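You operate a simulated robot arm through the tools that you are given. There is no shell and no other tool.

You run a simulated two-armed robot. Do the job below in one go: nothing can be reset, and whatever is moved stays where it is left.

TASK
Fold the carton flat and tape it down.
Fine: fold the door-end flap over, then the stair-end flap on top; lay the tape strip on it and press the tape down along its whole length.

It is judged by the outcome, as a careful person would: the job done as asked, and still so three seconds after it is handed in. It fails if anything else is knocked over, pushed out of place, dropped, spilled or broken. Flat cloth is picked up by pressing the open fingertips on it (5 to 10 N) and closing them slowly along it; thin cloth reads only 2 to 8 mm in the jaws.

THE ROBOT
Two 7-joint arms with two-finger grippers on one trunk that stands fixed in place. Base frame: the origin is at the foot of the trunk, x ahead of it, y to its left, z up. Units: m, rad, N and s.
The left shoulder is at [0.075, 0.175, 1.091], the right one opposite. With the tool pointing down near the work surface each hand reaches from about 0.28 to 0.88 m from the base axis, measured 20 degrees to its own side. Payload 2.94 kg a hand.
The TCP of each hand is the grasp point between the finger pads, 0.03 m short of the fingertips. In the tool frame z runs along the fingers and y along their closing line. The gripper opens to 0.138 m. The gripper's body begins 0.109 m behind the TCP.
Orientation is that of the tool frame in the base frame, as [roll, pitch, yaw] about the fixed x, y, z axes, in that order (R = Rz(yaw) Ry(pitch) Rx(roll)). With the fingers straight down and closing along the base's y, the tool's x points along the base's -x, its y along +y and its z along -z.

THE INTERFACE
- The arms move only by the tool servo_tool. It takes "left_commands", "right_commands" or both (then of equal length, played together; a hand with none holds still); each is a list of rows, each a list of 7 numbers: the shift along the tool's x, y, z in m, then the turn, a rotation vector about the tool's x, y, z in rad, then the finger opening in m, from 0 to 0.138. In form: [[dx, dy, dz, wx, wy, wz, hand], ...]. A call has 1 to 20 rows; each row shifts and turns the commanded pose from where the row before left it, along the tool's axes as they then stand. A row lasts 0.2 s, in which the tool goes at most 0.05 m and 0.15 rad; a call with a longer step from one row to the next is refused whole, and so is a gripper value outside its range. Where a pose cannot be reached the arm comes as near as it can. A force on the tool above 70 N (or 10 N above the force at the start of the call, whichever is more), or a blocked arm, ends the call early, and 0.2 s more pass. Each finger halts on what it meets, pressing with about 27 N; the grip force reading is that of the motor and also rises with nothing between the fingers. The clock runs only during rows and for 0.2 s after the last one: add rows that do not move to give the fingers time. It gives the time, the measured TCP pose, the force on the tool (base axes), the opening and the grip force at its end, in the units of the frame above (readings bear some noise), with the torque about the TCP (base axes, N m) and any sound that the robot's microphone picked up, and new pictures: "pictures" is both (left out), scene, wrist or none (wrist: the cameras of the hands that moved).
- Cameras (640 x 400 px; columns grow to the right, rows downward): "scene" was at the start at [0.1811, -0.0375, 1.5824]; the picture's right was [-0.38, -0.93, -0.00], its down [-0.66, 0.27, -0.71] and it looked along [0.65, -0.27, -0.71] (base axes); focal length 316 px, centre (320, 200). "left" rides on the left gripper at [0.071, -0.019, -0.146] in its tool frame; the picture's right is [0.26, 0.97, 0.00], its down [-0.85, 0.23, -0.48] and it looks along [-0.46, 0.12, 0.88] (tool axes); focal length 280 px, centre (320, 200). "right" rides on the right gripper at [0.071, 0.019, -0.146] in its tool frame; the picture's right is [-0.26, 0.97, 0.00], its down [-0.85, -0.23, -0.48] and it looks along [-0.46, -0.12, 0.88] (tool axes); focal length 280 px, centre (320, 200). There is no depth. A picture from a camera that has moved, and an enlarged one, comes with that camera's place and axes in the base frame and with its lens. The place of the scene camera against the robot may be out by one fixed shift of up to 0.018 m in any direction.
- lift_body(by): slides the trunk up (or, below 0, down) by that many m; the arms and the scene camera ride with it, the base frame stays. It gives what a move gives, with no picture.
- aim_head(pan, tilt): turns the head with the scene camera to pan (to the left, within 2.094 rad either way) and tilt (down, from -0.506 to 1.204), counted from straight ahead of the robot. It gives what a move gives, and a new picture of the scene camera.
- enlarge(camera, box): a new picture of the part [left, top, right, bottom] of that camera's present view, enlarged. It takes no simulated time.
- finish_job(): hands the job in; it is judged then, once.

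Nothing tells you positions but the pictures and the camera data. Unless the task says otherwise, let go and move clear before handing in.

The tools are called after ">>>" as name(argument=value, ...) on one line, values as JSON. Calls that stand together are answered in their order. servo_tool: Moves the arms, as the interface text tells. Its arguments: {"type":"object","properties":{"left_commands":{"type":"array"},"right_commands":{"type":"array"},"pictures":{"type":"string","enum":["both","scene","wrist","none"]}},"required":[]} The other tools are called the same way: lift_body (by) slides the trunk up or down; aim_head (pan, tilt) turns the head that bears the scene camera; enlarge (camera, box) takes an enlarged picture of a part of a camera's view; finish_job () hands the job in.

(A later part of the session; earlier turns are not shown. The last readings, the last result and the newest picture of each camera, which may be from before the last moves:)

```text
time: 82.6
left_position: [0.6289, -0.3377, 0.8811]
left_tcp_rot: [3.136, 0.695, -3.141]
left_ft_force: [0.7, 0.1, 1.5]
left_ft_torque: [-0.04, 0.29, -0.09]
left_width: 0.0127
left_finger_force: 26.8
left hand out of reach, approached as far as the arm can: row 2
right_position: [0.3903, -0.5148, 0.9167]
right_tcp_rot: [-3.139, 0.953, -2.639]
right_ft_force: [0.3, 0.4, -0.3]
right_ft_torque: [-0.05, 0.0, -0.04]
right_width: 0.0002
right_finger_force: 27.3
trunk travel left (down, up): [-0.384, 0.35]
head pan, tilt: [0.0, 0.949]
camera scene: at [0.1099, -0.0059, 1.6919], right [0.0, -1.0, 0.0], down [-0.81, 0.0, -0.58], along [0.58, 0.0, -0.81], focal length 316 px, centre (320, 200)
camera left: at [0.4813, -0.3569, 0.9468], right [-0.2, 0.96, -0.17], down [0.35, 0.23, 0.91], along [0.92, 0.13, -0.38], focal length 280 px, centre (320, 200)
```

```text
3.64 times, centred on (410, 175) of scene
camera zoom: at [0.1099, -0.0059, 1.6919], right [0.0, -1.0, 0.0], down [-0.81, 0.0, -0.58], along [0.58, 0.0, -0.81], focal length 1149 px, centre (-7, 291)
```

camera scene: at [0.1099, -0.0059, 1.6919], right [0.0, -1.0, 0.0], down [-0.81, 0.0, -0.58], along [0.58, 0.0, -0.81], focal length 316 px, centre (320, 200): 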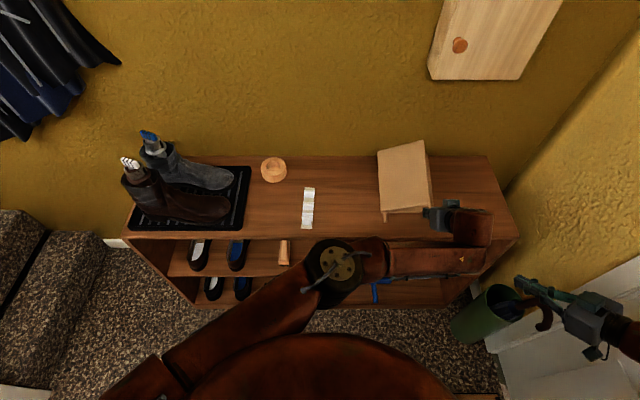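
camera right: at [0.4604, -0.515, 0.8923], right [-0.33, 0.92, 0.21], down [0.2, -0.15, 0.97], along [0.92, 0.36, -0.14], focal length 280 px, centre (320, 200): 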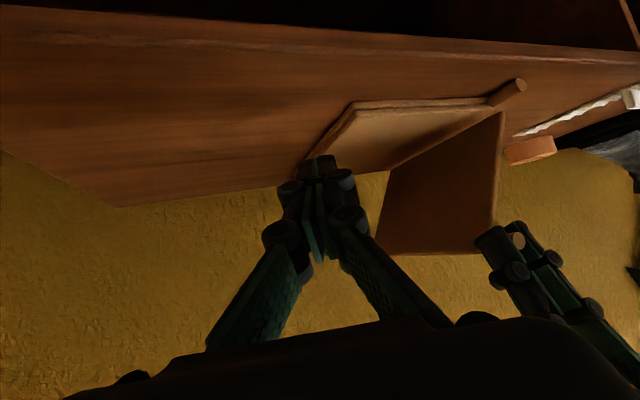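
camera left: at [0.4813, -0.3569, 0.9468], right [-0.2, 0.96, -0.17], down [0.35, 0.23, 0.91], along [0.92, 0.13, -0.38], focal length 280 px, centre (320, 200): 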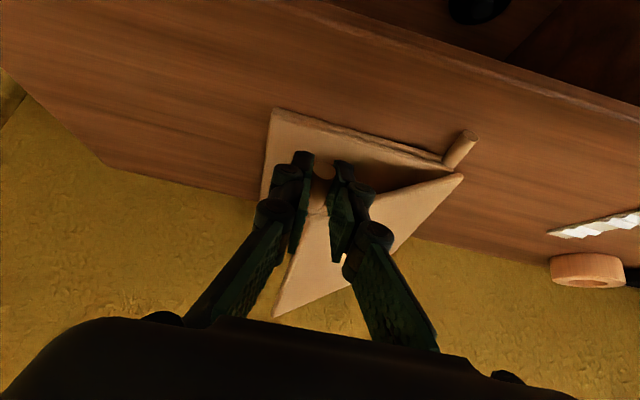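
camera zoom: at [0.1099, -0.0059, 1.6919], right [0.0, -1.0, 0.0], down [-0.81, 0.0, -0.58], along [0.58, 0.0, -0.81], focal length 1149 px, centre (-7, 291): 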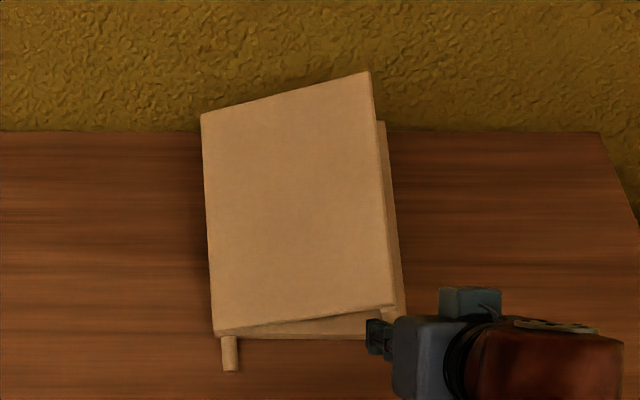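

The left hand has reached its limit at about 150 degrees, and the carton slid a few millimetres toward the stairs because the hand couldn't follow. I'll let go of the handle here and finish closing by pressing from above with the right hand.

>>> servo_tool(left_commands=[[0, 0, 0, 0, 0, 0, 0.02], [0, 0, 0, 0, 0, 0, 0.034], [0, 0, 0, 0, 0, 0, 0.034], [0, 0, -0.015, 0, 0, 0, 0.034], [0, 0, -0.03, 0, 0, 0, 0.034], [0, 0, -0.03, 0, 0, 0, 0.034], [0, 0.03, -0.02, 0, 0, 0, 0.034], [0, 0.04, 0, 0, 0, 0, 0.03], [0, 0.04, 0, 0, 0, 0, 0.02], [0, 0, 0, 0, 0, 0, 0.02]], pictures="both")

>>> enlarge(camera="scene", box=[360, 120, 460, 230])

```text
time: 84.8
left_position: [0.5685, -0.2287, 0.9542]
left_tcp_rot: [3.136, 0.697, 3.137]
left_ft_force: [-0.1, -0.2, -0.2]
left_ft_torque: [-0.01, 0.03, 0.01]
left_width: 0.0199
left_finger_force: 0.0
right_position: [0.3903, -0.5162, 0.9148]
right_tcp_rot: [3.14, 0.952, -2.643]
right_ft_force: [0.1, -1.2, -0.2]
right_ft_torque: [0.01, 0.0, 0.01]
right_width: 0.0
right_finger_force: 26.3
trunk travel left (down, up): [-0.384, 0.35]
head pan, tilt: [0.0, 0.949]
camera scene: at [0.1098, -0.0087, 1.692], right [0.0, -1.0, 0.0], down [-0.81, 0.0, -0.58], along [0.58, 0.0, -0.81], focal length 316 px, centre (320, 200)
camera left: at [0.4198, -0.2483, 1.0196], right [-0.2, 0.97, -0.16], down [0.35, 0.23, 0.91], along [0.92, 0.13, -0.38], focal length 280 px, centre (320, 200)
```

scene: 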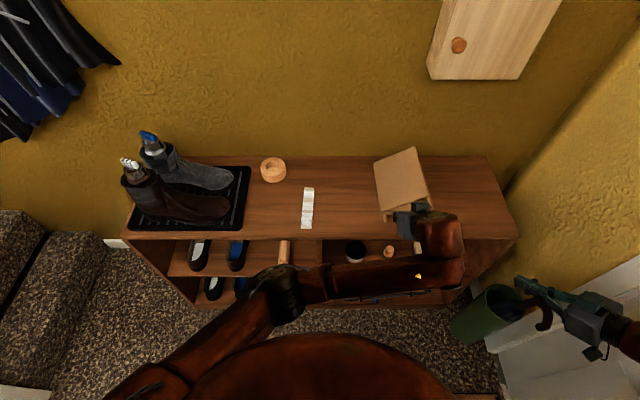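
left: 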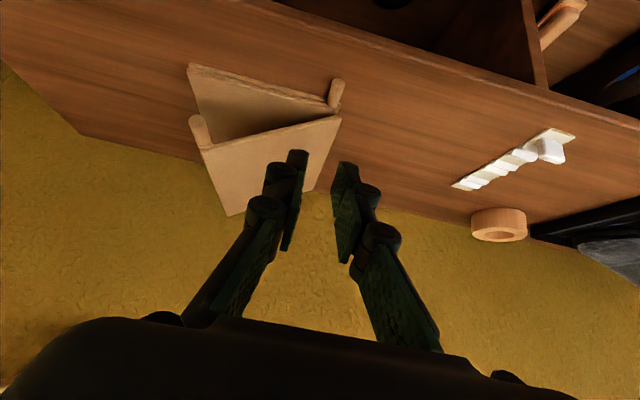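

```text
3.64 times, centred on (410, 175) of scene
camera zoom: at [0.1098, -0.0087, 1.692], right [0.0, -1.0, 0.0], down [-0.81, 0.0, -0.58], along [0.58, 0.0, -0.81], focal length 1149 px, centre (-7, 291)
```

zoom: 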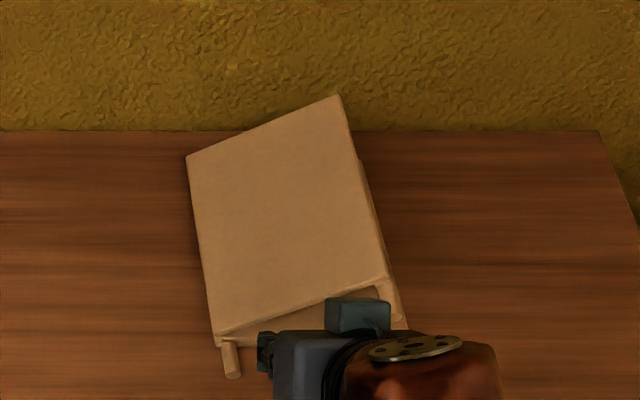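

The flap stayed part-way open and the carton turned slightly on the bench during the release. I'll move the left hand well out of the way and take a clear look.

>>> servo_tool(left_commands=[[0, 0.045, -0.01, 0, 0, 0, 0.02], [0, 0.045, -0.01, 0, 0, 0, 0.02], [0, 0.045, -0.01, 0, 0, 0, 0.02], [0, 0.045, -0.01, 0, 0, 0, 0.02], [0, 0, 0, 0, 0, 0, 0.02]], pictures="both")

>>> enlarge(camera="scene", box=[340, 120, 480, 250])

>>> enlarge(camera="left", box=[0, 0, 400, 250])

```text
time: 86.0
left_position: [0.5437, -0.0496, 0.9844]
left_tcp_rot: [3.137, 0.696, 3.14]
left_ft_force: [0.6, -0.2, 0.1]
left_ft_torque: [0.03, -0.02, 0.01]
left_width: 0.0199
left_finger_force: 0.0
right_position: [0.3905, -0.5151, 0.9145]
right_tcp_rot: [-3.141, 0.953, -2.644]
right_ft_force: [0.9, -0.5, -0.7]
right_ft_torque: [0.01, 0.03, 0.0]
right_width: 0.0
right_finger_force: 27.0
trunk travel left (down, up): [-0.384, 0.35]
head pan, tilt: [0.0, 0.949]
camera scene: at [0.1102, -0.0077, 1.6919], right [0.0, -1.0, 0.0], down [-0.81, 0.0, -0.58], along [0.58, 0.0, -0.81], focal length 316 px, centre (320, 200)
camera left: at [0.3953, -0.0691, 1.0503], right [-0.2, 0.97, -0.16], down [0.35, 0.23, 0.91], along [0.92, 0.13, -0.38], focal length 280 px, centre (320, 200)
```

scene: 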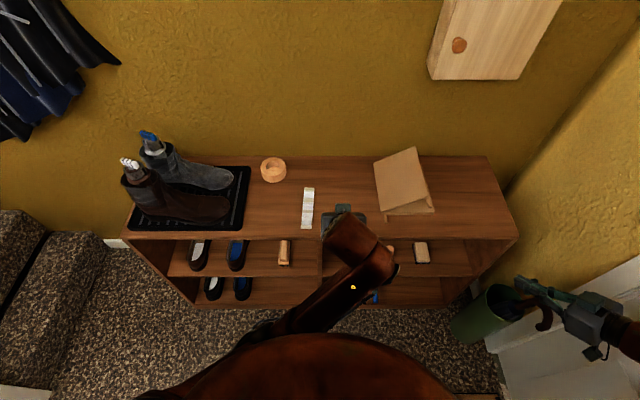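
left: 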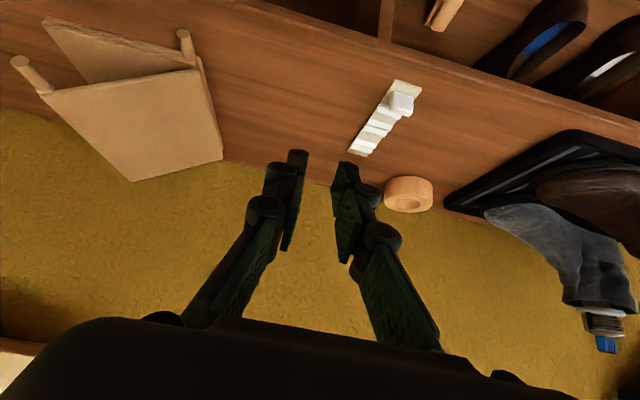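

```text
3.08 times, centred on (410, 185) of scene
camera zoom: at [0.1102, -0.0077, 1.6919], right [0.0, -1.0, 0.0], down [-0.81, 0.0, -0.58], along [0.58, 0.0, -0.81], focal length 972 px, centre (43, 246)
```

zoom: 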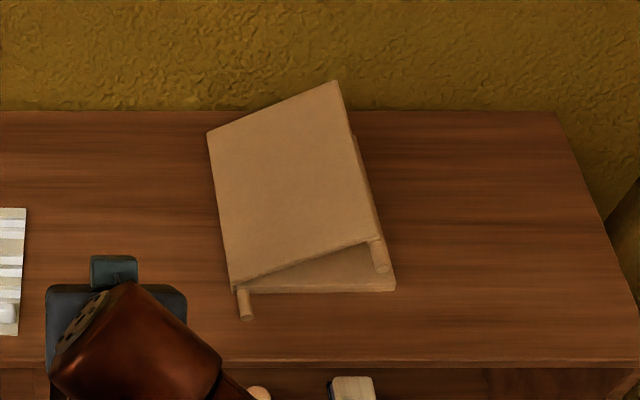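

```text
1.60 times, centred on (200, 125) of left
camera zoom: at [0.3953, -0.0691, 1.0503], right [-0.2, 0.97, -0.16], down [0.35, 0.23, 0.91], along [0.92, 0.13, -0.38], focal length 449 px, centre (512, 320)
```

zoom: 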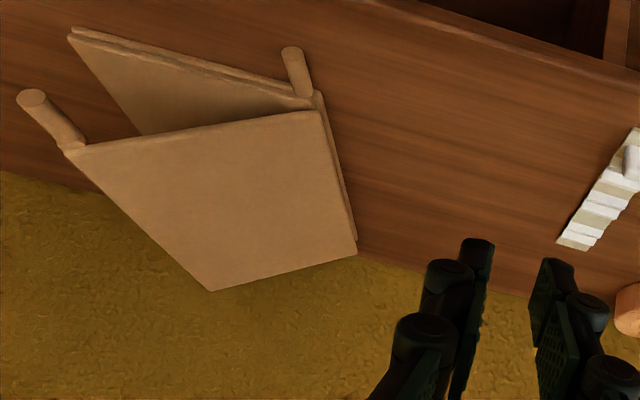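

The carton sits almost square again, shifted about 2 cm back, with the stair flap open at about 136 degrees. I'll reorient the right hand high up, then use its closed fingertips to press the flap down.

>>> servo_tool(right_commands=[[-0.0305, 0, -0.0218, 0, 0, 0, 0], [-0.0305, 0, -0.0218, 0, 0, 0, 0], [-0.0305, 0, -0.0218, 0, 0, 0, 0], [-0.0305, 0, -0.0218, 0, 0, 0, 0], [0, 0, 0, 0.1013, 0, 0.0722, 0], [0, 0, 0, 0.1013, 0, 0.0722, 0], [0, 0, 0, 0.1013, 0, 0.0722, 0], [0, 0, 0, 0.1013, 0, 0.0722, 0], [0, 0, 0, 0, 0.126, 0, 0], [0, 0, 0, 0, 0.126, 0, 0], [0, 0, 0, 0, 0, 0, 0]], pictures="scene")

```text
time: 88.4
left_position: [0.5426, -0.0492, 0.9848]
left_tcp_rot: [3.139, 0.696, 3.141]
left_ft_force: [-0.2, 0.6, 1.0]
left_ft_torque: [0.0, 0.01, -0.05]
left_width: 0.0201
left_finger_force: 0.0
right_position: [0.3939, -0.5137, 1.062]
right_tcp_rot: [3.132, 0.858, -3.141]
right_ft_force: [1.0, -0.3, 0.3]
right_ft_torque: [0.0, 0.01, 0.02]
right_width: 0.0001
right_finger_force: 27.2
right hand out of reach, approached as far as the arm can: row 9, 10
trunk travel left (down, up): [-0.384, 0.35]
head pan, tilt: [0.0, 0.949]
camera scene: at [0.1101, -0.0063, 1.6919], right [0.0, -1.0, 0.0], down [-0.81, 0.0, -0.58], along [0.58, 0.0, -0.81], focal length 316 px, centre (320, 200)
```

scene: 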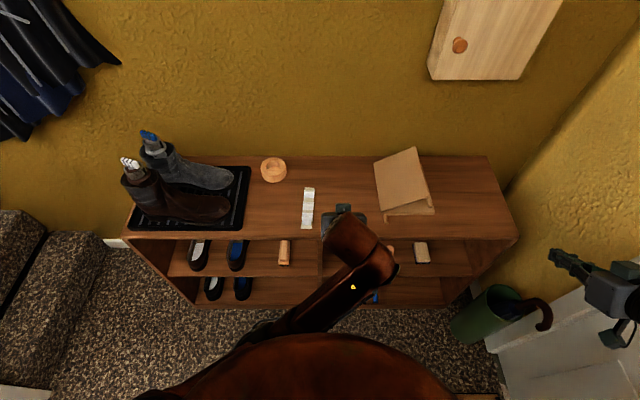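

>>> servo_tool(right_commands=[[-0.0153, 0.0254, 0.0272, 0, 0, 0, 0], [-0.0153, 0.0254, 0.0272, 0, 0, 0, 0], [-0.0153, 0.0254, 0.0272, 0, 0, 0, 0], [-0.0153, 0.0254, 0.0272, 0, 0, 0, 0], [-0.0153, 0.0254, 0.0272, 0, 0, 0, 0], [-0.0153, 0.0254, 0.0272, 0, 0, 0, 0], [-0.0153, 0.0254, 0.0272, 0, 0, 0, 0], [-0.0153, 0.0254, 0.0272, 0, 0, 0, 0], [-0.0153, 0.0254, 0.0272, 0, 0, 0, 0], [-0.0153, 0.0254, 0.0272, 0, 0, 0, 0], [0, 0, 0, 0, 0, 0, 0]], pictures="both")

>>> enlarge(camera="left", box=[0, 0, 400, 250])

```text
time: 90.8
left_position: [0.541, -0.0517, 0.9846]
left_tcp_rot: [3.137, 0.696, 3.136]
left_ft_force: [-0.1, -0.7, -0.3]
left_ft_torque: [0.02, 0.04, 0.01]
left_width: 0.02
left_finger_force: 0.0
right_position: [0.6979, -0.258, 1.0]
right_tcp_rot: [3.134, 0.859, -3.14]
right_ft_force: [0.5, -0.1, -0.1]
right_ft_torque: [-0.01, -0.01, 0.01]
right_width: 0.0
right_finger_force: 26.4
trunk travel left (down, up): [-0.384, 0.35]
head pan, tilt: [0.0, 0.949]
camera scene: at [0.109, -0.0076, 1.6921], right [0.0, -1.0, 0.0], down [-0.81, 0.0, -0.58], along [0.58, 0.0, -0.81], focal length 316 px, centre (320, 200)
camera right: at [0.5418, -0.2402, 1.0435], right [0.16, 0.96, 0.2], down [0.2, -0.23, 0.95], along [0.97, -0.12, -0.23], focal length 280 px, centre (320, 200)
```

scene: 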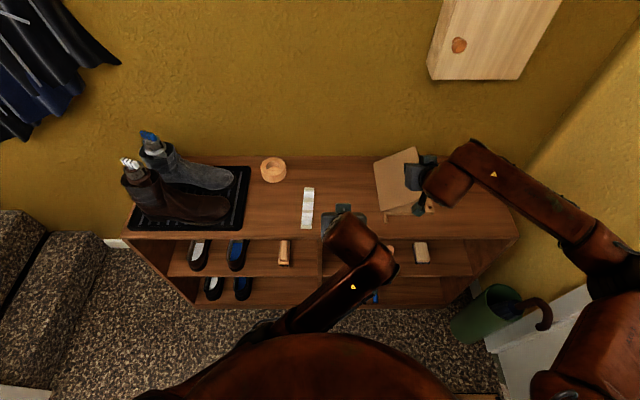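
right: 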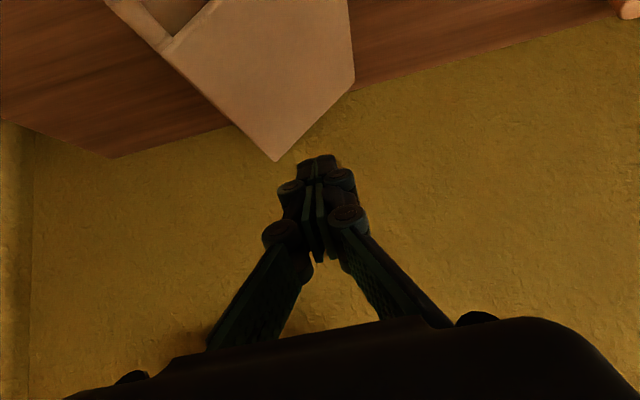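

```text
1.60 times, centred on (200, 125) of left
camera zoom: at [0.3946, -0.0697, 1.0507], right [-0.2, 0.97, -0.16], down [0.35, 0.23, 0.91], along [0.92, 0.13, -0.38], focal length 449 px, centre (512, 320)
```

zoom: 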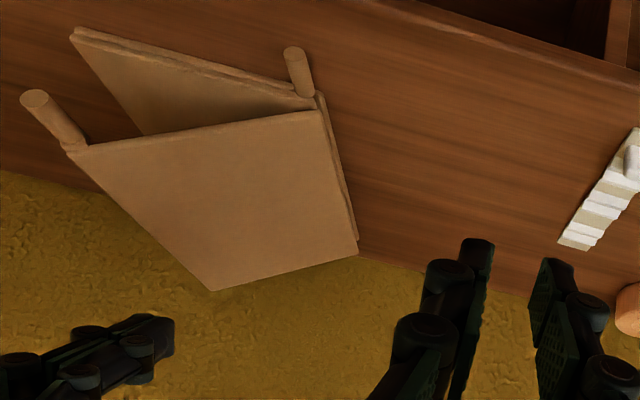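

The right fingertips are above the open stair flap. I'll bring them down onto its outer face near the free edge and push it along its arc.

>>> servo_tool(right_commands=[[0.0228, -0.0185, 0.031, 0, 0, 0, 0], [0.0228, -0.0185, 0.031, 0, 0, 0, 0], [0.0072, -0.0025, 0.0062, 0, 0, 0, 0], [0.0072, -0.0025, 0.0062, 0, 0, 0, 0], [0.0057, -0.0062, 0.005, 0, 0, 0, 0], [0.0057, -0.0062, 0.005, 0, 0, 0, 0], [0, 0, 0, 0, 0, 0, 0]], pictures="both")

>>> enlarge(camera="left", box=[0, 0, 400, 250])

```text
time: 92.4
left_position: [0.5415, -0.0497, 0.9836]
left_tcp_rot: [3.138, 0.697, 3.14]
left_ft_force: [0.1, -0.3, -0.5]
left_ft_torque: [0.02, 0.03, 0.04]
left_width: 0.0198
left_finger_force: 0.1
right_position: [0.7145, -0.3145, 0.8928]
right_tcp_rot: [3.132, 0.86, -3.141]
right_ft_force: [-0.8, -0.3, 0.5]
right_ft_torque: [0.02, -0.02, 0.01]
right_width: 0.0
right_finger_force: 27.1
trunk travel left (down, up): [-0.384, 0.35]
head pan, tilt: [0.0, 0.949]
camera scene: at [0.1097, -0.0067, 1.692], right [0.0, -1.0, 0.0], down [-0.81, 0.0, -0.58], along [0.58, 0.0, -0.81], focal length 316 px, centre (320, 200)
camera right: at [0.5583, -0.2957, 0.9349], right [0.16, 0.97, 0.2], down [0.2, -0.23, 0.95], along [0.97, -0.12, -0.23], focal length 280 px, centre (320, 200)
```

scene: 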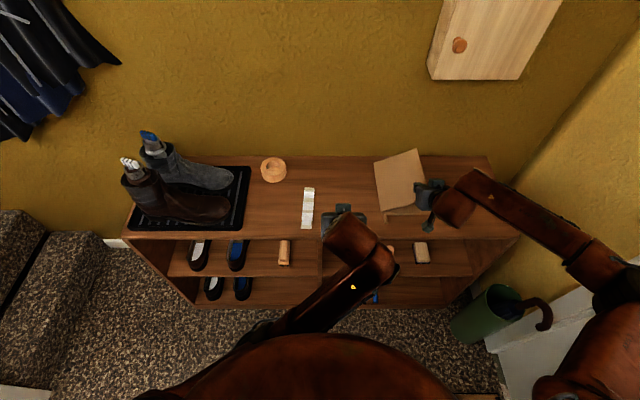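
right: 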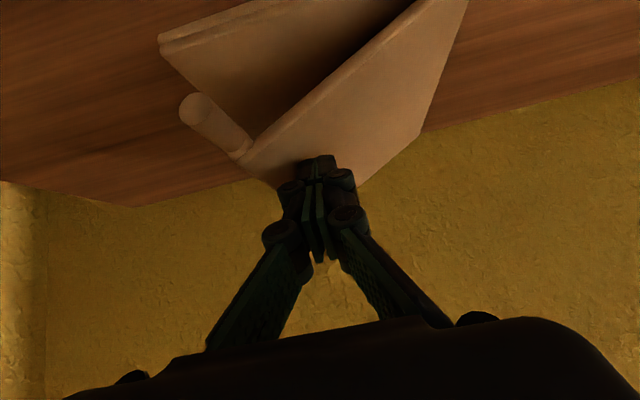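

```text
1.60 times, centred on (200, 125) of left
camera zoom: at [0.3951, -0.0691, 1.0505], right [-0.2, 0.97, -0.16], down [0.35, 0.23, 0.91], along [0.92, 0.13, -0.38], focal length 449 px, centre (512, 320)
```

zoom: 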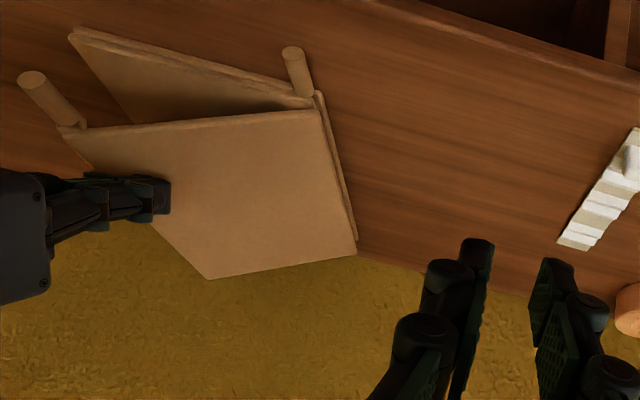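

It is closing under light contact without the carton sliding. I'll keep following the arc down.

>>> servo_tool(right_commands=[[0.008, -0.0044, 0.0069, 0, 0, 0, 0], [0.008, -0.0044, 0.0069, 0, 0, 0, 0], [0.0077, -0.0037, 0.0067, 0, 0, 0, 0], [0.0077, -0.0037, 0.0067, 0, 0, 0, 0], [0, 0, 0, 0, 0, 0, 0]], pictures="both")

>>> enlarge(camera="left", box=[0, 0, 400, 250])

```text
time: 93.6
left_position: [0.5418, -0.05, 0.9841]
left_tcp_rot: [3.137, 0.698, 3.139]
left_ft_force: [0.0, -0.4, 0.1]
left_ft_torque: [-0.01, 0.01, 0.01]
left_width: 0.0199
left_finger_force: 0.0
right_position: [0.7152, -0.328, 0.8513]
right_tcp_rot: [3.133, 0.858, -3.14]
right_ft_force: [0.3, 0.4, 0.6]
right_ft_torque: [0.02, 0.02, -0.03]
right_width: 0.0
right_finger_force: 26.5
trunk travel left (down, up): [-0.384, 0.35]
head pan, tilt: [0.0, 0.949]
camera scene: at [0.1097, -0.0068, 1.692], right [0.0, -1.0, 0.0], down [-0.81, 0.0, -0.58], along [0.58, 0.0, -0.81], focal length 316 px, centre (320, 200)
camera right: at [0.5582, -0.3109, 0.8931], right [0.16, 0.97, 0.2], down [0.2, -0.23, 0.95], along [0.97, -0.12, -0.23], focal length 280 px, centre (320, 200)
```

scene: 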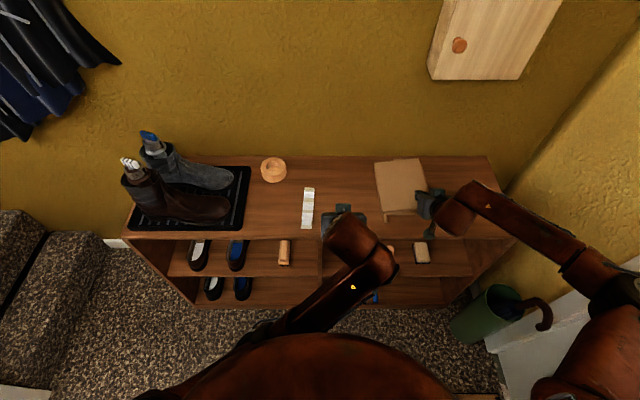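
right: 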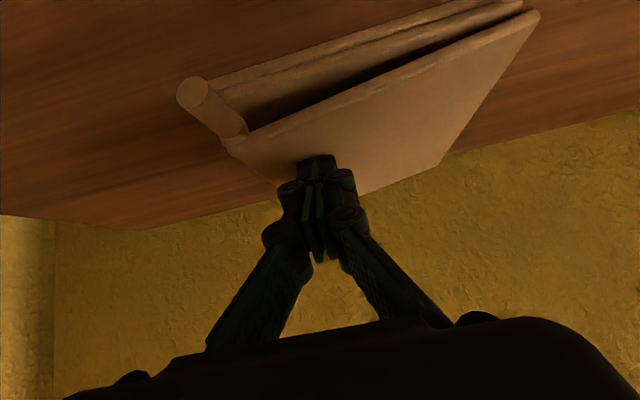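

```text
1.60 times, centred on (200, 125) of left
camera zoom: at [0.3951, -0.0691, 1.0505], right [-0.2, 0.97, -0.16], down [0.35, 0.23, 0.91], along [0.92, 0.13, -0.38], focal length 449 px, centre (512, 320)
```

zoom: 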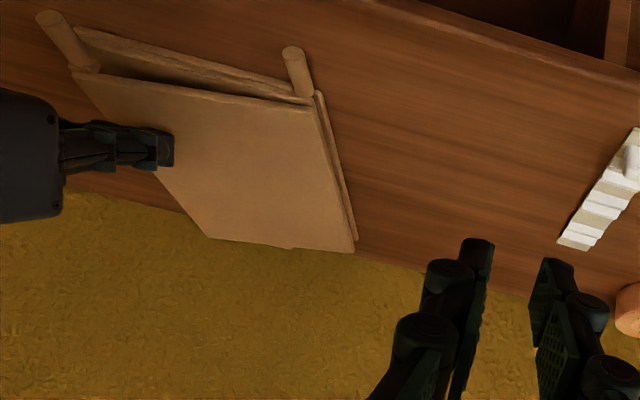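

>>> servo_tool(right_commands=[[0.0061, -0.0015, 0.0052, 0, 0, 0, 0], [0.0061, -0.0012, 0.0052, 0, 0, 0, 0], [0.0038, -0.0006, 0.0033, 0, 0, 0, 0], [0, 0, 0, 0, 0, 0, 0]], pictures="wrist")

>>> enlarge(camera="left", box=[0, 0, 400, 250])

>>> enlarge(camera="scene", box=[340, 120, 480, 250])

```text
time: 94.6
left_position: [0.5408, -0.0506, 0.9846]
left_tcp_rot: [3.137, 0.696, 3.14]
left_ft_force: [0.0, 0.1, 0.3]
left_ft_torque: [0.01, -0.04, -0.03]
left_width: 0.02
left_finger_force: 0.1
right_position: [0.7156, -0.3319, 0.8334]
right_tcp_rot: [3.134, 0.863, -3.141]
right_ft_force: [-1.0, -1.8, 14.4]
right_ft_torque: [-0.11, -0.16, -0.02]
right_width: 0.006
right_finger_force: 27.1
trunk travel left (down, up): [-0.384, 0.35]
head pan, tilt: [0.0, 0.949]
camera right: at [0.5582, -0.3136, 0.8744], right [0.16, 0.97, 0.2], down [0.19, -0.23, 0.95], along [0.97, -0.12, -0.22], focal length 280 px, centre (320, 200)
```

right: 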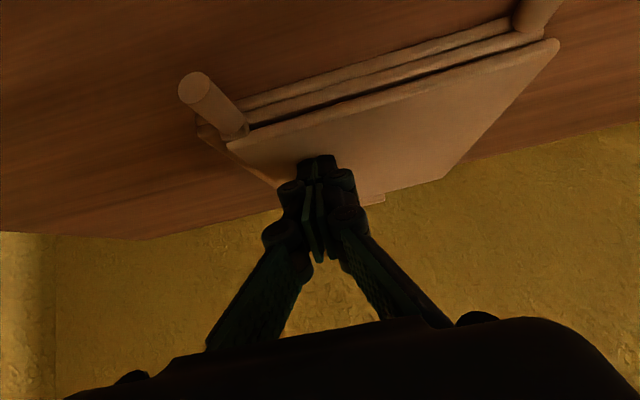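

```text
1.60 times, centred on (200, 125) of left
camera zoom: at [0.3939, -0.0689, 1.0512], right [-0.2, 0.97, -0.17], down [0.34, 0.23, 0.91], along [0.92, 0.13, -0.38], focal length 449 px, centre (512, 320)
```

zoom: 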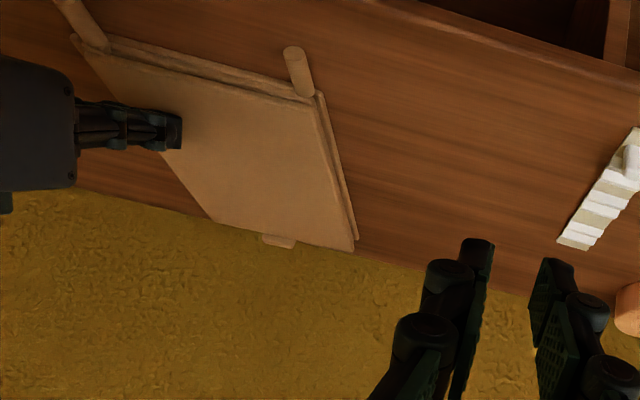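

```text
3.08 times, centred on (410, 185) of scene
camera zoom: at [0.1078, -0.0063, 1.6923], right [0.0, -1.0, 0.0], down [-0.81, 0.0, -0.58], along [0.58, 0.0, -0.81], focal length 972 px, centre (43, 246)
```

zoom: 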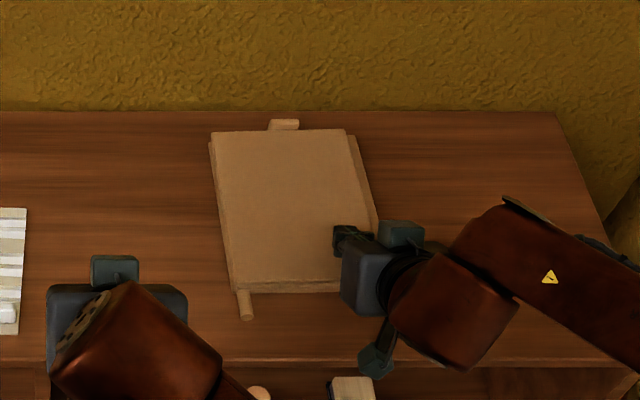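

The stair flap is down on top, and all three layers look stacked and flat under 14 N of pressure. I'll press slightly more, then lift off and see whether it stays shut.

>>> servo_tool(right_commands=[[0.0011, 0, 0.001, 0, 0, 0, 0], [0, 0, 0, 0, 0, 0, 0], [0, 0, 0, 0, 0, 0, 0], [-0.0076, 0, -0.0065, 0, 0, 0, 0], [-0.0227, 0, -0.0196, 0, 0, 0, 0], [-0.0227, -0.02, -0.0196, 0, 0, 0, 0], [0, -0.04, 0, 0, 0, 0, 0], [0, 0, 0, 0, 0, 0, 0]], pictures="both")

>>> enlarge(camera="left", box=[0, 0, 400, 250])

>>> enlarge(camera="scene", box=[340, 120, 480, 250])

```text
time: 96.4
left_position: [0.5419, -0.0503, 0.9852]
left_tcp_rot: [3.139, 0.696, 3.14]
left_ft_force: [-0.1, -0.4, -0.4]
left_ft_torque: [-0.01, -0.01, -0.02]
left_width: 0.0198
left_finger_force: 0.1
right_position: [0.7136, -0.3924, 0.8973]
right_tcp_rot: [3.132, 0.857, -3.139]
right_ft_force: [0.6, 0.1, -0.2]
right_ft_torque: [0.01, 0.0, 0.01]
right_width: 0.0
right_finger_force: 26.9
trunk travel left (down, up): [-0.384, 0.35]
head pan, tilt: [0.0, 0.949]
camera scene: at [0.1099, -0.0059, 1.6919], right [0.0, -1.0, 0.0], down [-0.81, 0.0, -0.58], along [0.58, 0.0, -0.81], focal length 316 px, centre (320, 200)
camera right: at [0.5567, -0.3735, 0.9399], right [0.16, 0.97, 0.2], down [0.2, -0.23, 0.95], along [0.97, -0.12, -0.23], focal length 280 px, centre (320, 200)
```

scene: 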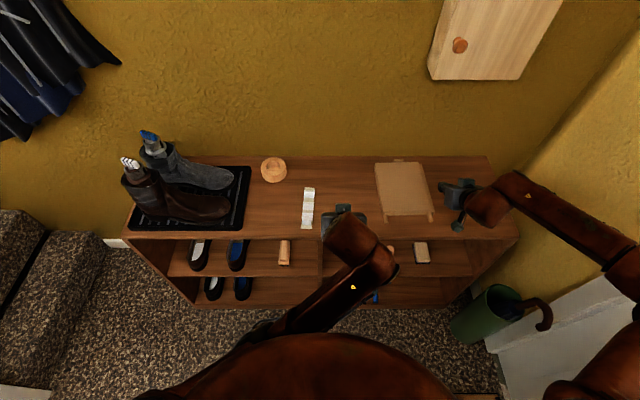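
right: 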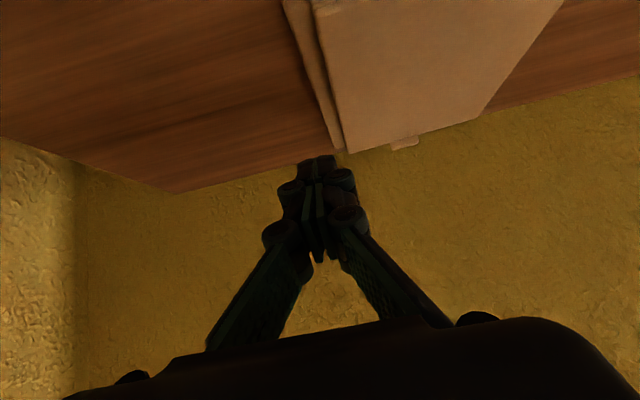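

```text
1.60 times, centred on (200, 125) of left
camera zoom: at [0.3952, -0.0685, 1.0504], right [-0.2, 0.97, -0.17], down [0.35, 0.23, 0.91], along [0.92, 0.13, -0.38], focal length 449 px, centre (512, 320)
```

zoom: 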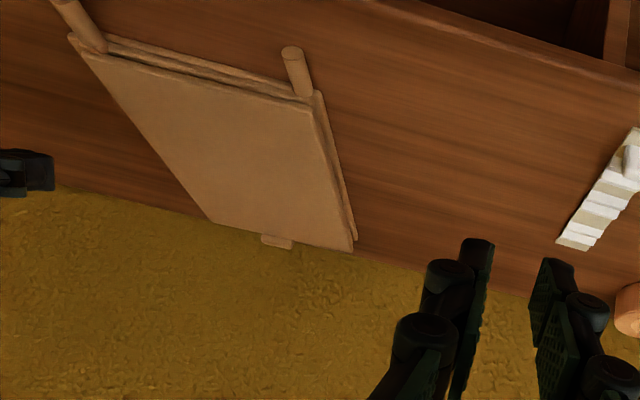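

```text
3.08 times, centred on (410, 185) of scene
camera zoom: at [0.1099, -0.0059, 1.6919], right [0.0, -1.0, 0.0], down [-0.81, 0.0, -0.58], along [0.58, 0.0, -0.81], focal length 972 px, centre (43, 246)
```

zoom: 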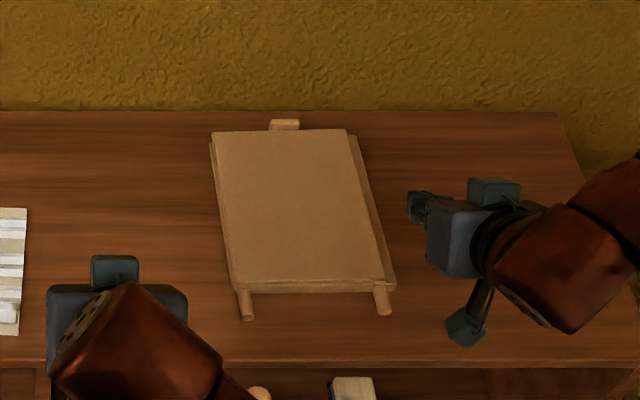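

The carton is folded flat, door-end flap first with the stair-end flap on top, and it stays shut by itself. Next is the tape. I'll move the left arm up and away to the left so the right hand can reach the strip.

>>> servo_tool(left_commands=[[-0.0257, 0, -0.0307, 0, 0, 0, 0.02], [-0.0257, 0, -0.0307, 0, 0, 0, 0.02], [-0.0257, 0, -0.0307, 0, 0, 0, 0.02], [-0.0257, 0, -0.0307, 0, 0, 0, 0.02], [-0.0257, 0, -0.0307, 0, 0, 0, 0.02], [0.0077, 0.0375, -0.0064, 0, 0, 0, 0.02], [0.0077, 0.0375, -0.0064, 0, 0, 0, 0.02], [0.0077, 0.0375, -0.0064, 0, 0, 0, 0.02], [0.0077, 0.0375, -0.0064, 0, 0, 0, 0.02], [0.0077, 0.0375, -0.0064, 0, 0, 0, 0.02], [0.0077, 0.0375, -0.0064, 0, 0, 0, 0.02], [0.0077, 0.0375, -0.0064, 0, 0, 0, 0.02], [0, 0, 0, 0, 0, 0, 0.02]], pictures="both")

>>> enlarge(camera="scene", box=[260, 150, 380, 250])

```text
time: 96.9
left_position: [0.5745, 0.0103, 1.015]
left_tcp_rot: [2.979, 0.723, 3.11]
left_ft_force: [0.4, -0.3, 0.2]
left_ft_torque: [-0.02, -0.02, 0.03]
left_width: 0.02
left_finger_force: 0.1
left hand out of reach, approached as far as the arm can: row 2
right_position: [0.7148, -0.3918, 0.8976]
right_tcp_rot: [3.13, 0.858, 3.14]
right_ft_force: [-0.8, -1.4, -0.2]
right_ft_torque: [0.03, -0.02, 0.02]
right_width: 0.0
right_finger_force: 27.0
trunk travel left (down, up): [-0.384, 0.35]
head pan, tilt: [0.0, 0.949]
stopped in row 2 (left hand): the arm was blocked; the commanded pose is now the measured one
camera scene: at [0.1093, -0.0085, 1.692], right [0.0, -1.0, 0.0], down [-0.81, 0.0, -0.58], along [0.58, 0.0, -0.81], focal length 316 px, centre (320, 200)
camera left: at [0.4275, -0.0276, 1.0724], right [-0.27, 0.96, -0.06], down [0.31, 0.14, 0.94], along [0.91, 0.23, -0.33], focal length 280 px, centre (320, 200)
```

scene: 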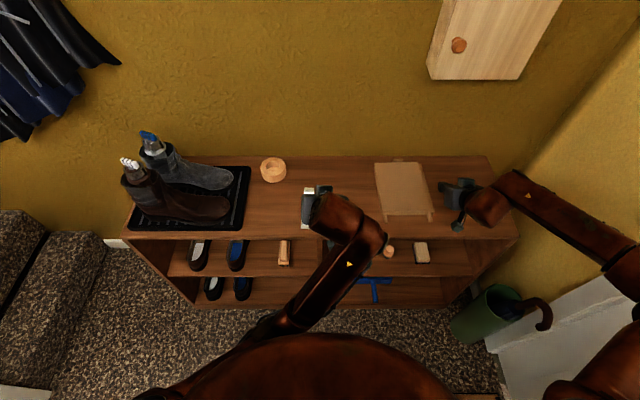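
left: 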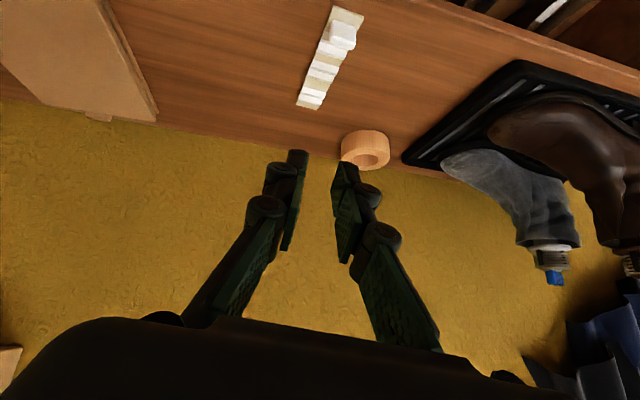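

```text
4.00 times, centred on (320, 200) of scene
camera zoom: at [0.1093, -0.0085, 1.692], right [0.0, -1.0, 0.0], down [-0.81, 0.0, -0.58], along [0.58, 0.0, -0.81], focal length 1264 px, centre (320, 200)
```

zoom: 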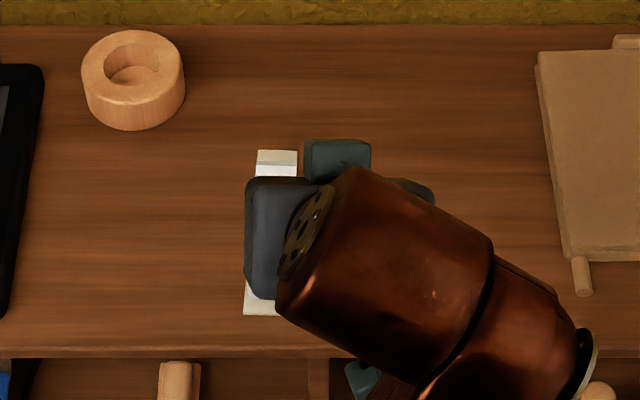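

The left arm is bumping against its own trunk in this posture again. Turning its yaw clockwise first freed it last time, so I'll do that, then raise it.

>>> servo_tool(left_commands=[[0, 0, 0, 0.095, 0, 0.107, 0.02], [0, 0, 0, 0.095, 0, 0.107, 0.02], [0, 0, 0, 0.095, 0, 0.107, 0.02], [0, 0, 0, 0.095, 0, 0.107, 0.02], [-0.0257, 0, -0.0307, 0, 0, 0, 0.02], [-0.0257, 0, -0.0307, 0, 0, 0, 0.02], [-0.0257, 0, -0.0307, 0, 0, 0, 0.02], [-0.0257, 0, -0.0307, 0, 0, 0, 0.02], [0, 0, 0, 0, 0, 0, 0.02]], pictures="scene")

```text
time: 98.9
left_position: [0.6412, -0.0257, 1.1047]
left_tcp_rot: [2.999, 0.662, 2.564]
left_ft_force: [0.0, 0.1, 0.3]
left_ft_torque: [-0.05, 0.0, -0.01]
left_width: 0.02
left_finger_force: 0.0
left hand out of reach, approached as far as the arm can: row 5, 6, 7, 8
right_position: [0.7141, -0.3909, 0.8977]
right_tcp_rot: [3.134, 0.858, -3.14]
right_ft_force: [0.9, 0.5, 0.2]
right_ft_torque: [-0.03, 0.0, 0.01]
right_width: 0.0
right_finger_force: 27.0
trunk travel left (down, up): [-0.384, 0.35]
head pan, tilt: [0.0, 0.949]
camera scene: at [0.1099, -0.0062, 1.6919], right [0.0, -1.0, 0.0], down [-0.81, 0.0, -0.58], along [0.58, 0.0, -0.81], focal length 316 px, centre (320, 200)
```

scene: 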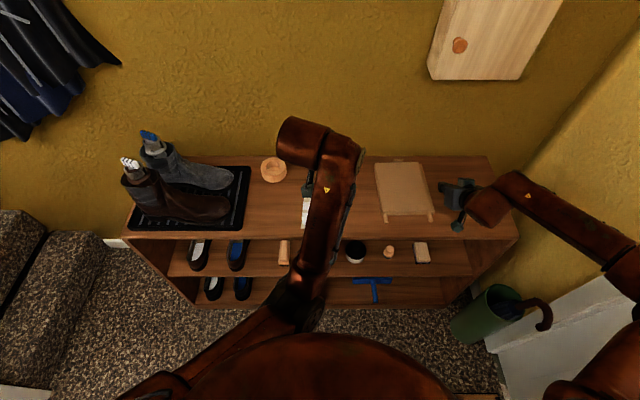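

>>> servo_tool(left_commands=[[0, 0, 0, 0, 0.132, 0, 0.02], [0, 0, 0, 0, 0.132, 0, 0.02], [0, 0, 0, 0, 0.132, 0, 0.02], [0, 0, 0, 0, 0.132, 0, 0.02], [0, 0, 0, 0.1, 0.12, 0, 0.02], [0.038, 0.0126, -0.0063, 0, 0, 0, 0.02], [0.038, 0.0126, -0.0063, 0, 0, 0, 0.02], [0.038, 0.0126, -0.0063, 0, 0, 0, 0.02], [0.038, 0.0126, -0.0063, 0, 0, 0, 0.02], [0.038, 0.0126, -0.0063, 0, 0, 0, 0.02], [0.038, 0.0126, -0.0063, 0, 0, 0, 0.02], [0.038, 0.0126, -0.0063, 0, 0, 0, 0.02], [0, 0, 0, 0, 0, 0, 0.02]], pictures="scene")

>>> enlarge(camera="scene", box=[260, 150, 380, 250])

```text
refused: row 5 steps farther than a row can; nothing moved
```

```text
4.00 times, centred on (320, 200) of scene
camera zoom: at [0.1099, -0.0062, 1.6919], right [0.0, -1.0, 0.0], down [-0.81, 0.0, -0.58], along [0.58, 0.0, -0.81], focal length 1264 px, centre (320, 200)
```

zoom: 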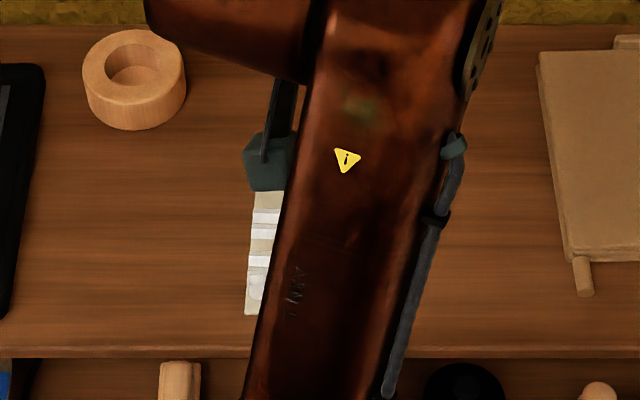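

>>> servo_tool(left_commands=[[0, 0, 0, 0, 0.132, 0, 0.02], [0, 0, 0, 0, 0.132, 0, 0.02], [0, 0, 0, 0, 0.132, 0, 0.02], [0, 0, 0, 0, 0.132, 0, 0.02], [0, 0, 0, 0.07, 0.12, 0, 0.02], [0.038, 0.0126, -0.0063, 0, 0, 0, 0.02], [0.038, 0.0126, -0.0063, 0, 0, 0, 0.02], [0.038, 0.0126, -0.0063, 0, 0, 0, 0.02], [0.038, 0.0126, -0.0063, 0, 0, 0, 0.02], [0.038, 0.0126, -0.0063, 0, 0, 0, 0.02], [0.038, 0.0126, -0.0063, 0, 0, 0, 0.02], [0.038, 0.0126, -0.0063, 0, 0, 0, 0.02], [0, 0, 0, 0, 0, 0, 0.02]], pictures="scene")

>>> enlarge(camera="scene", box=[260, 150, 380, 250])

```text
time: 101.7
left_position: [0.638, 0.1442, 1.1327]
left_tcp_rot: [3.112, 0.012, 2.634]
left_ft_force: [1.2, -0.3, -0.6]
left_ft_torque: [-0.02, 0.06, 0.0]
left_width: 0.02
left_finger_force: 0.1
left hand out of reach, approached as far as the arm can: row 1, 2, 3, 6, 7, 8, 9, 10, 11
right_position: [0.7161, -0.3908, 0.8964]
right_tcp_rot: [3.132, 0.854, -3.14]
right_ft_force: [0.8, 0.3, 1.4]
right_ft_torque: [0.0, 0.04, -0.01]
right_width: 0.0
right_finger_force: 26.6
trunk travel left (down, up): [-0.384, 0.35]
head pan, tilt: [0.0, 0.949]
camera scene: at [0.1145, -0.0061, 1.6917], right [0.0, -1.0, 0.0], down [-0.81, 0.0, -0.58], along [0.58, 0.0, -0.81], focal length 316 px, centre (320, 200)
```

scene: 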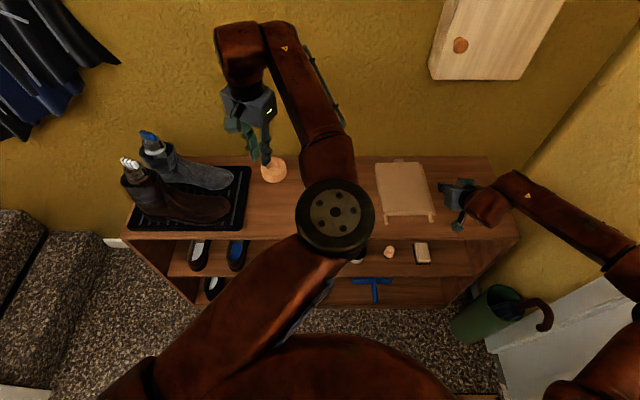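

```text
4.00 times, centred on (320, 200) of scene
camera zoom: at [0.1145, -0.0061, 1.6917], right [0.0, -1.0, 0.0], down [-0.81, 0.0, -0.58], along [0.58, 0.0, -0.81], focal length 1264 px, centre (320, 200)
```

zoom: 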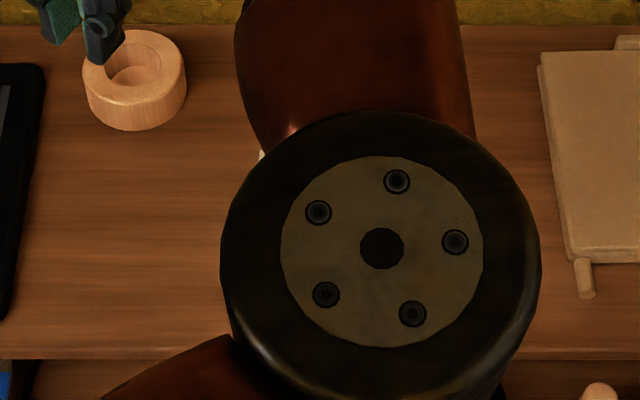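

The left elbow has swung to the inside, and its wrist is near a joint limit at this yaw. I'll turn the yaw counter-clockwise back to straight to relax the posture, then see.

>>> servo_tool(left_commands=[[0, 0, 0, 0, 0, -0.127, 0.02], [0, 0, 0, 0, 0, -0.127, 0.02], [0, 0, 0, 0, 0, -0.127, 0.02], [0, 0, 0, 0, 0, -0.127, 0.02], [0, 0, 0, 0, 0, 0, 0.02]], pictures="scene")

```text
time: 102.9
left_position: [0.6354, 0.1409, 1.1346]
left_tcp_rot: [3.121, 0.028, -3.139]
left_ft_force: [0.2, -0.2, 0.7]
left_ft_torque: [0.02, 0.0, -0.02]
left_width: 0.0202
left_finger_force: 0.1
right_position: [0.714, -0.3924, 0.8975]
right_tcp_rot: [3.132, 0.86, -3.14]
right_ft_force: [-0.6, 0.2, 0.7]
right_ft_torque: [0.0, 0.0, -0.04]
right_width: 0.0001
right_finger_force: 26.7
trunk travel left (down, up): [-0.384, 0.35]
head pan, tilt: [0.0, 0.949]
camera scene: at [0.1101, -0.0071, 1.692], right [0.0, -1.0, 0.0], down [-0.81, 0.0, -0.58], along [0.58, 0.0, -0.81], focal length 316 px, centre (320, 200)
```

scene: 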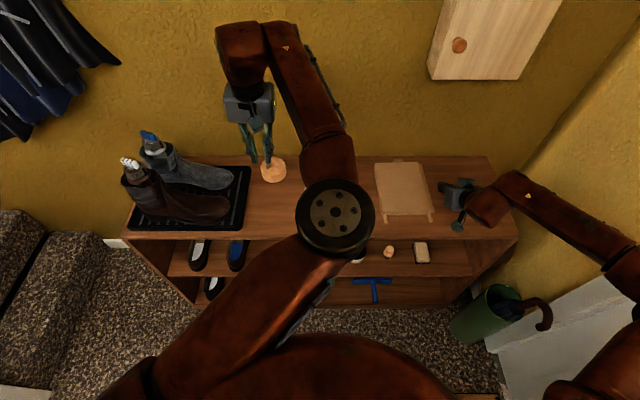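

>>> servo_tool(left_commands=[[0, 0, -0.04, 0, 0, 0, 0.02], [0, 0, -0.04, 0, 0, 0, 0.02], [0.03, 0, -0.01, 0, 0, 0, 0.02], [0.03, 0, -0.01, 0, 0, 0, 0.02], [0.03, 0.01, 0, 0, 0, 0, 0.02], [0.03, 0.01, 0, 0, 0, 0, 0.02], [0, 0, 0, 0, 0, 0, 0.02]], pictures="scene")

```text
time: 104.5
left_position: [0.5129, 0.1582, 1.2309]
left_tcp_rot: [3.12, 0.028, -3.141]
left_ft_force: [0.0, -0.1, -0.2]
left_ft_torque: [0.01, 0.05, 0.0]
left_width: 0.02
left_finger_force: 0.0
right_position: [0.7144, -0.3903, 0.8967]
right_tcp_rot: [3.132, 0.856, 3.14]
right_ft_force: [-0.2, -0.8, -1.3]
right_ft_torque: [0.02, -0.01, -0.01]
right_width: 0.0
right_finger_force: 27.0
trunk travel left (down, up): [-0.384, 0.35]
head pan, tilt: [0.0, 0.949]
camera scene: at [0.1113, -0.0072, 1.6918], right [0.0, -1.0, 0.0], down [-0.81, 0.0, -0.58], along [0.58, 0.0, -0.81], focal length 316 px, centre (320, 200)
```

scene: 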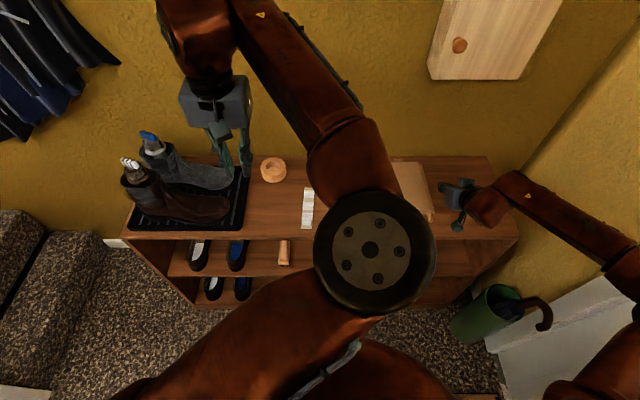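

>>> servo_tool(left_commands=[[0.005, 0.035, -0.01, 0, 0, 0, 0.02], [0.005, 0.035, -0.01, 0, 0, 0, 0.02], [0.005, 0.035, -0.01, 0, 0, 0, 0.02], [0.005, 0.035, -0.01, 0, 0, 0, 0.02], [0.01, 0.035, 0, 0, 0, 0, 0.02], [0.01, 0.035, 0, 0, 0, 0, 0.02], [0.01, 0.035, 0, 0, 0, 0, 0.02], [0, 0, 0, 0, 0, 0, 0.02]], pictures="scene")

```text
time: 106.3
left_position: [0.4623, 0.4002, 1.2739]
left_tcp_rot: [3.12, 0.03, 3.14]
left_ft_force: [0.4, 0.2, 0.3]
left_ft_torque: [0.02, -0.02, 0.0]
left_width: 0.0199
left_finger_force: 0.1
right_position: [0.7144, -0.3917, 0.8979]
right_tcp_rot: [3.132, 0.859, -3.142]
right_ft_force: [-0.6, 0.5, 0.6]
right_ft_torque: [-0.01, -0.01, 0.02]
right_width: 0.0
right_finger_force: 26.4
trunk travel left (down, up): [-0.384, 0.35]
head pan, tilt: [0.0, 0.949]
camera scene: at [0.1098, -0.0082, 1.692], right [0.0, -1.0, 0.0], down [-0.81, 0.0, -0.58], along [0.58, 0.0, -0.81], focal length 316 px, centre (320, 200)
```

scene: 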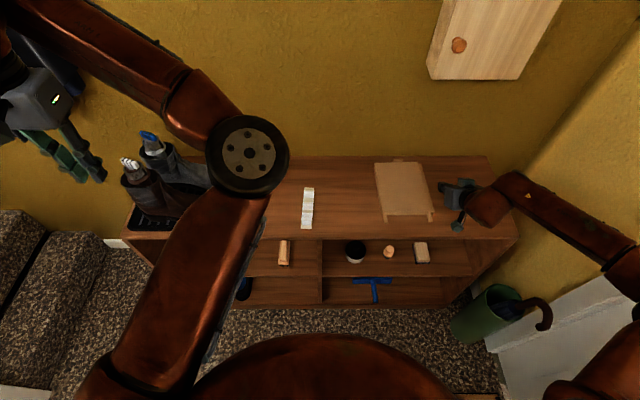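

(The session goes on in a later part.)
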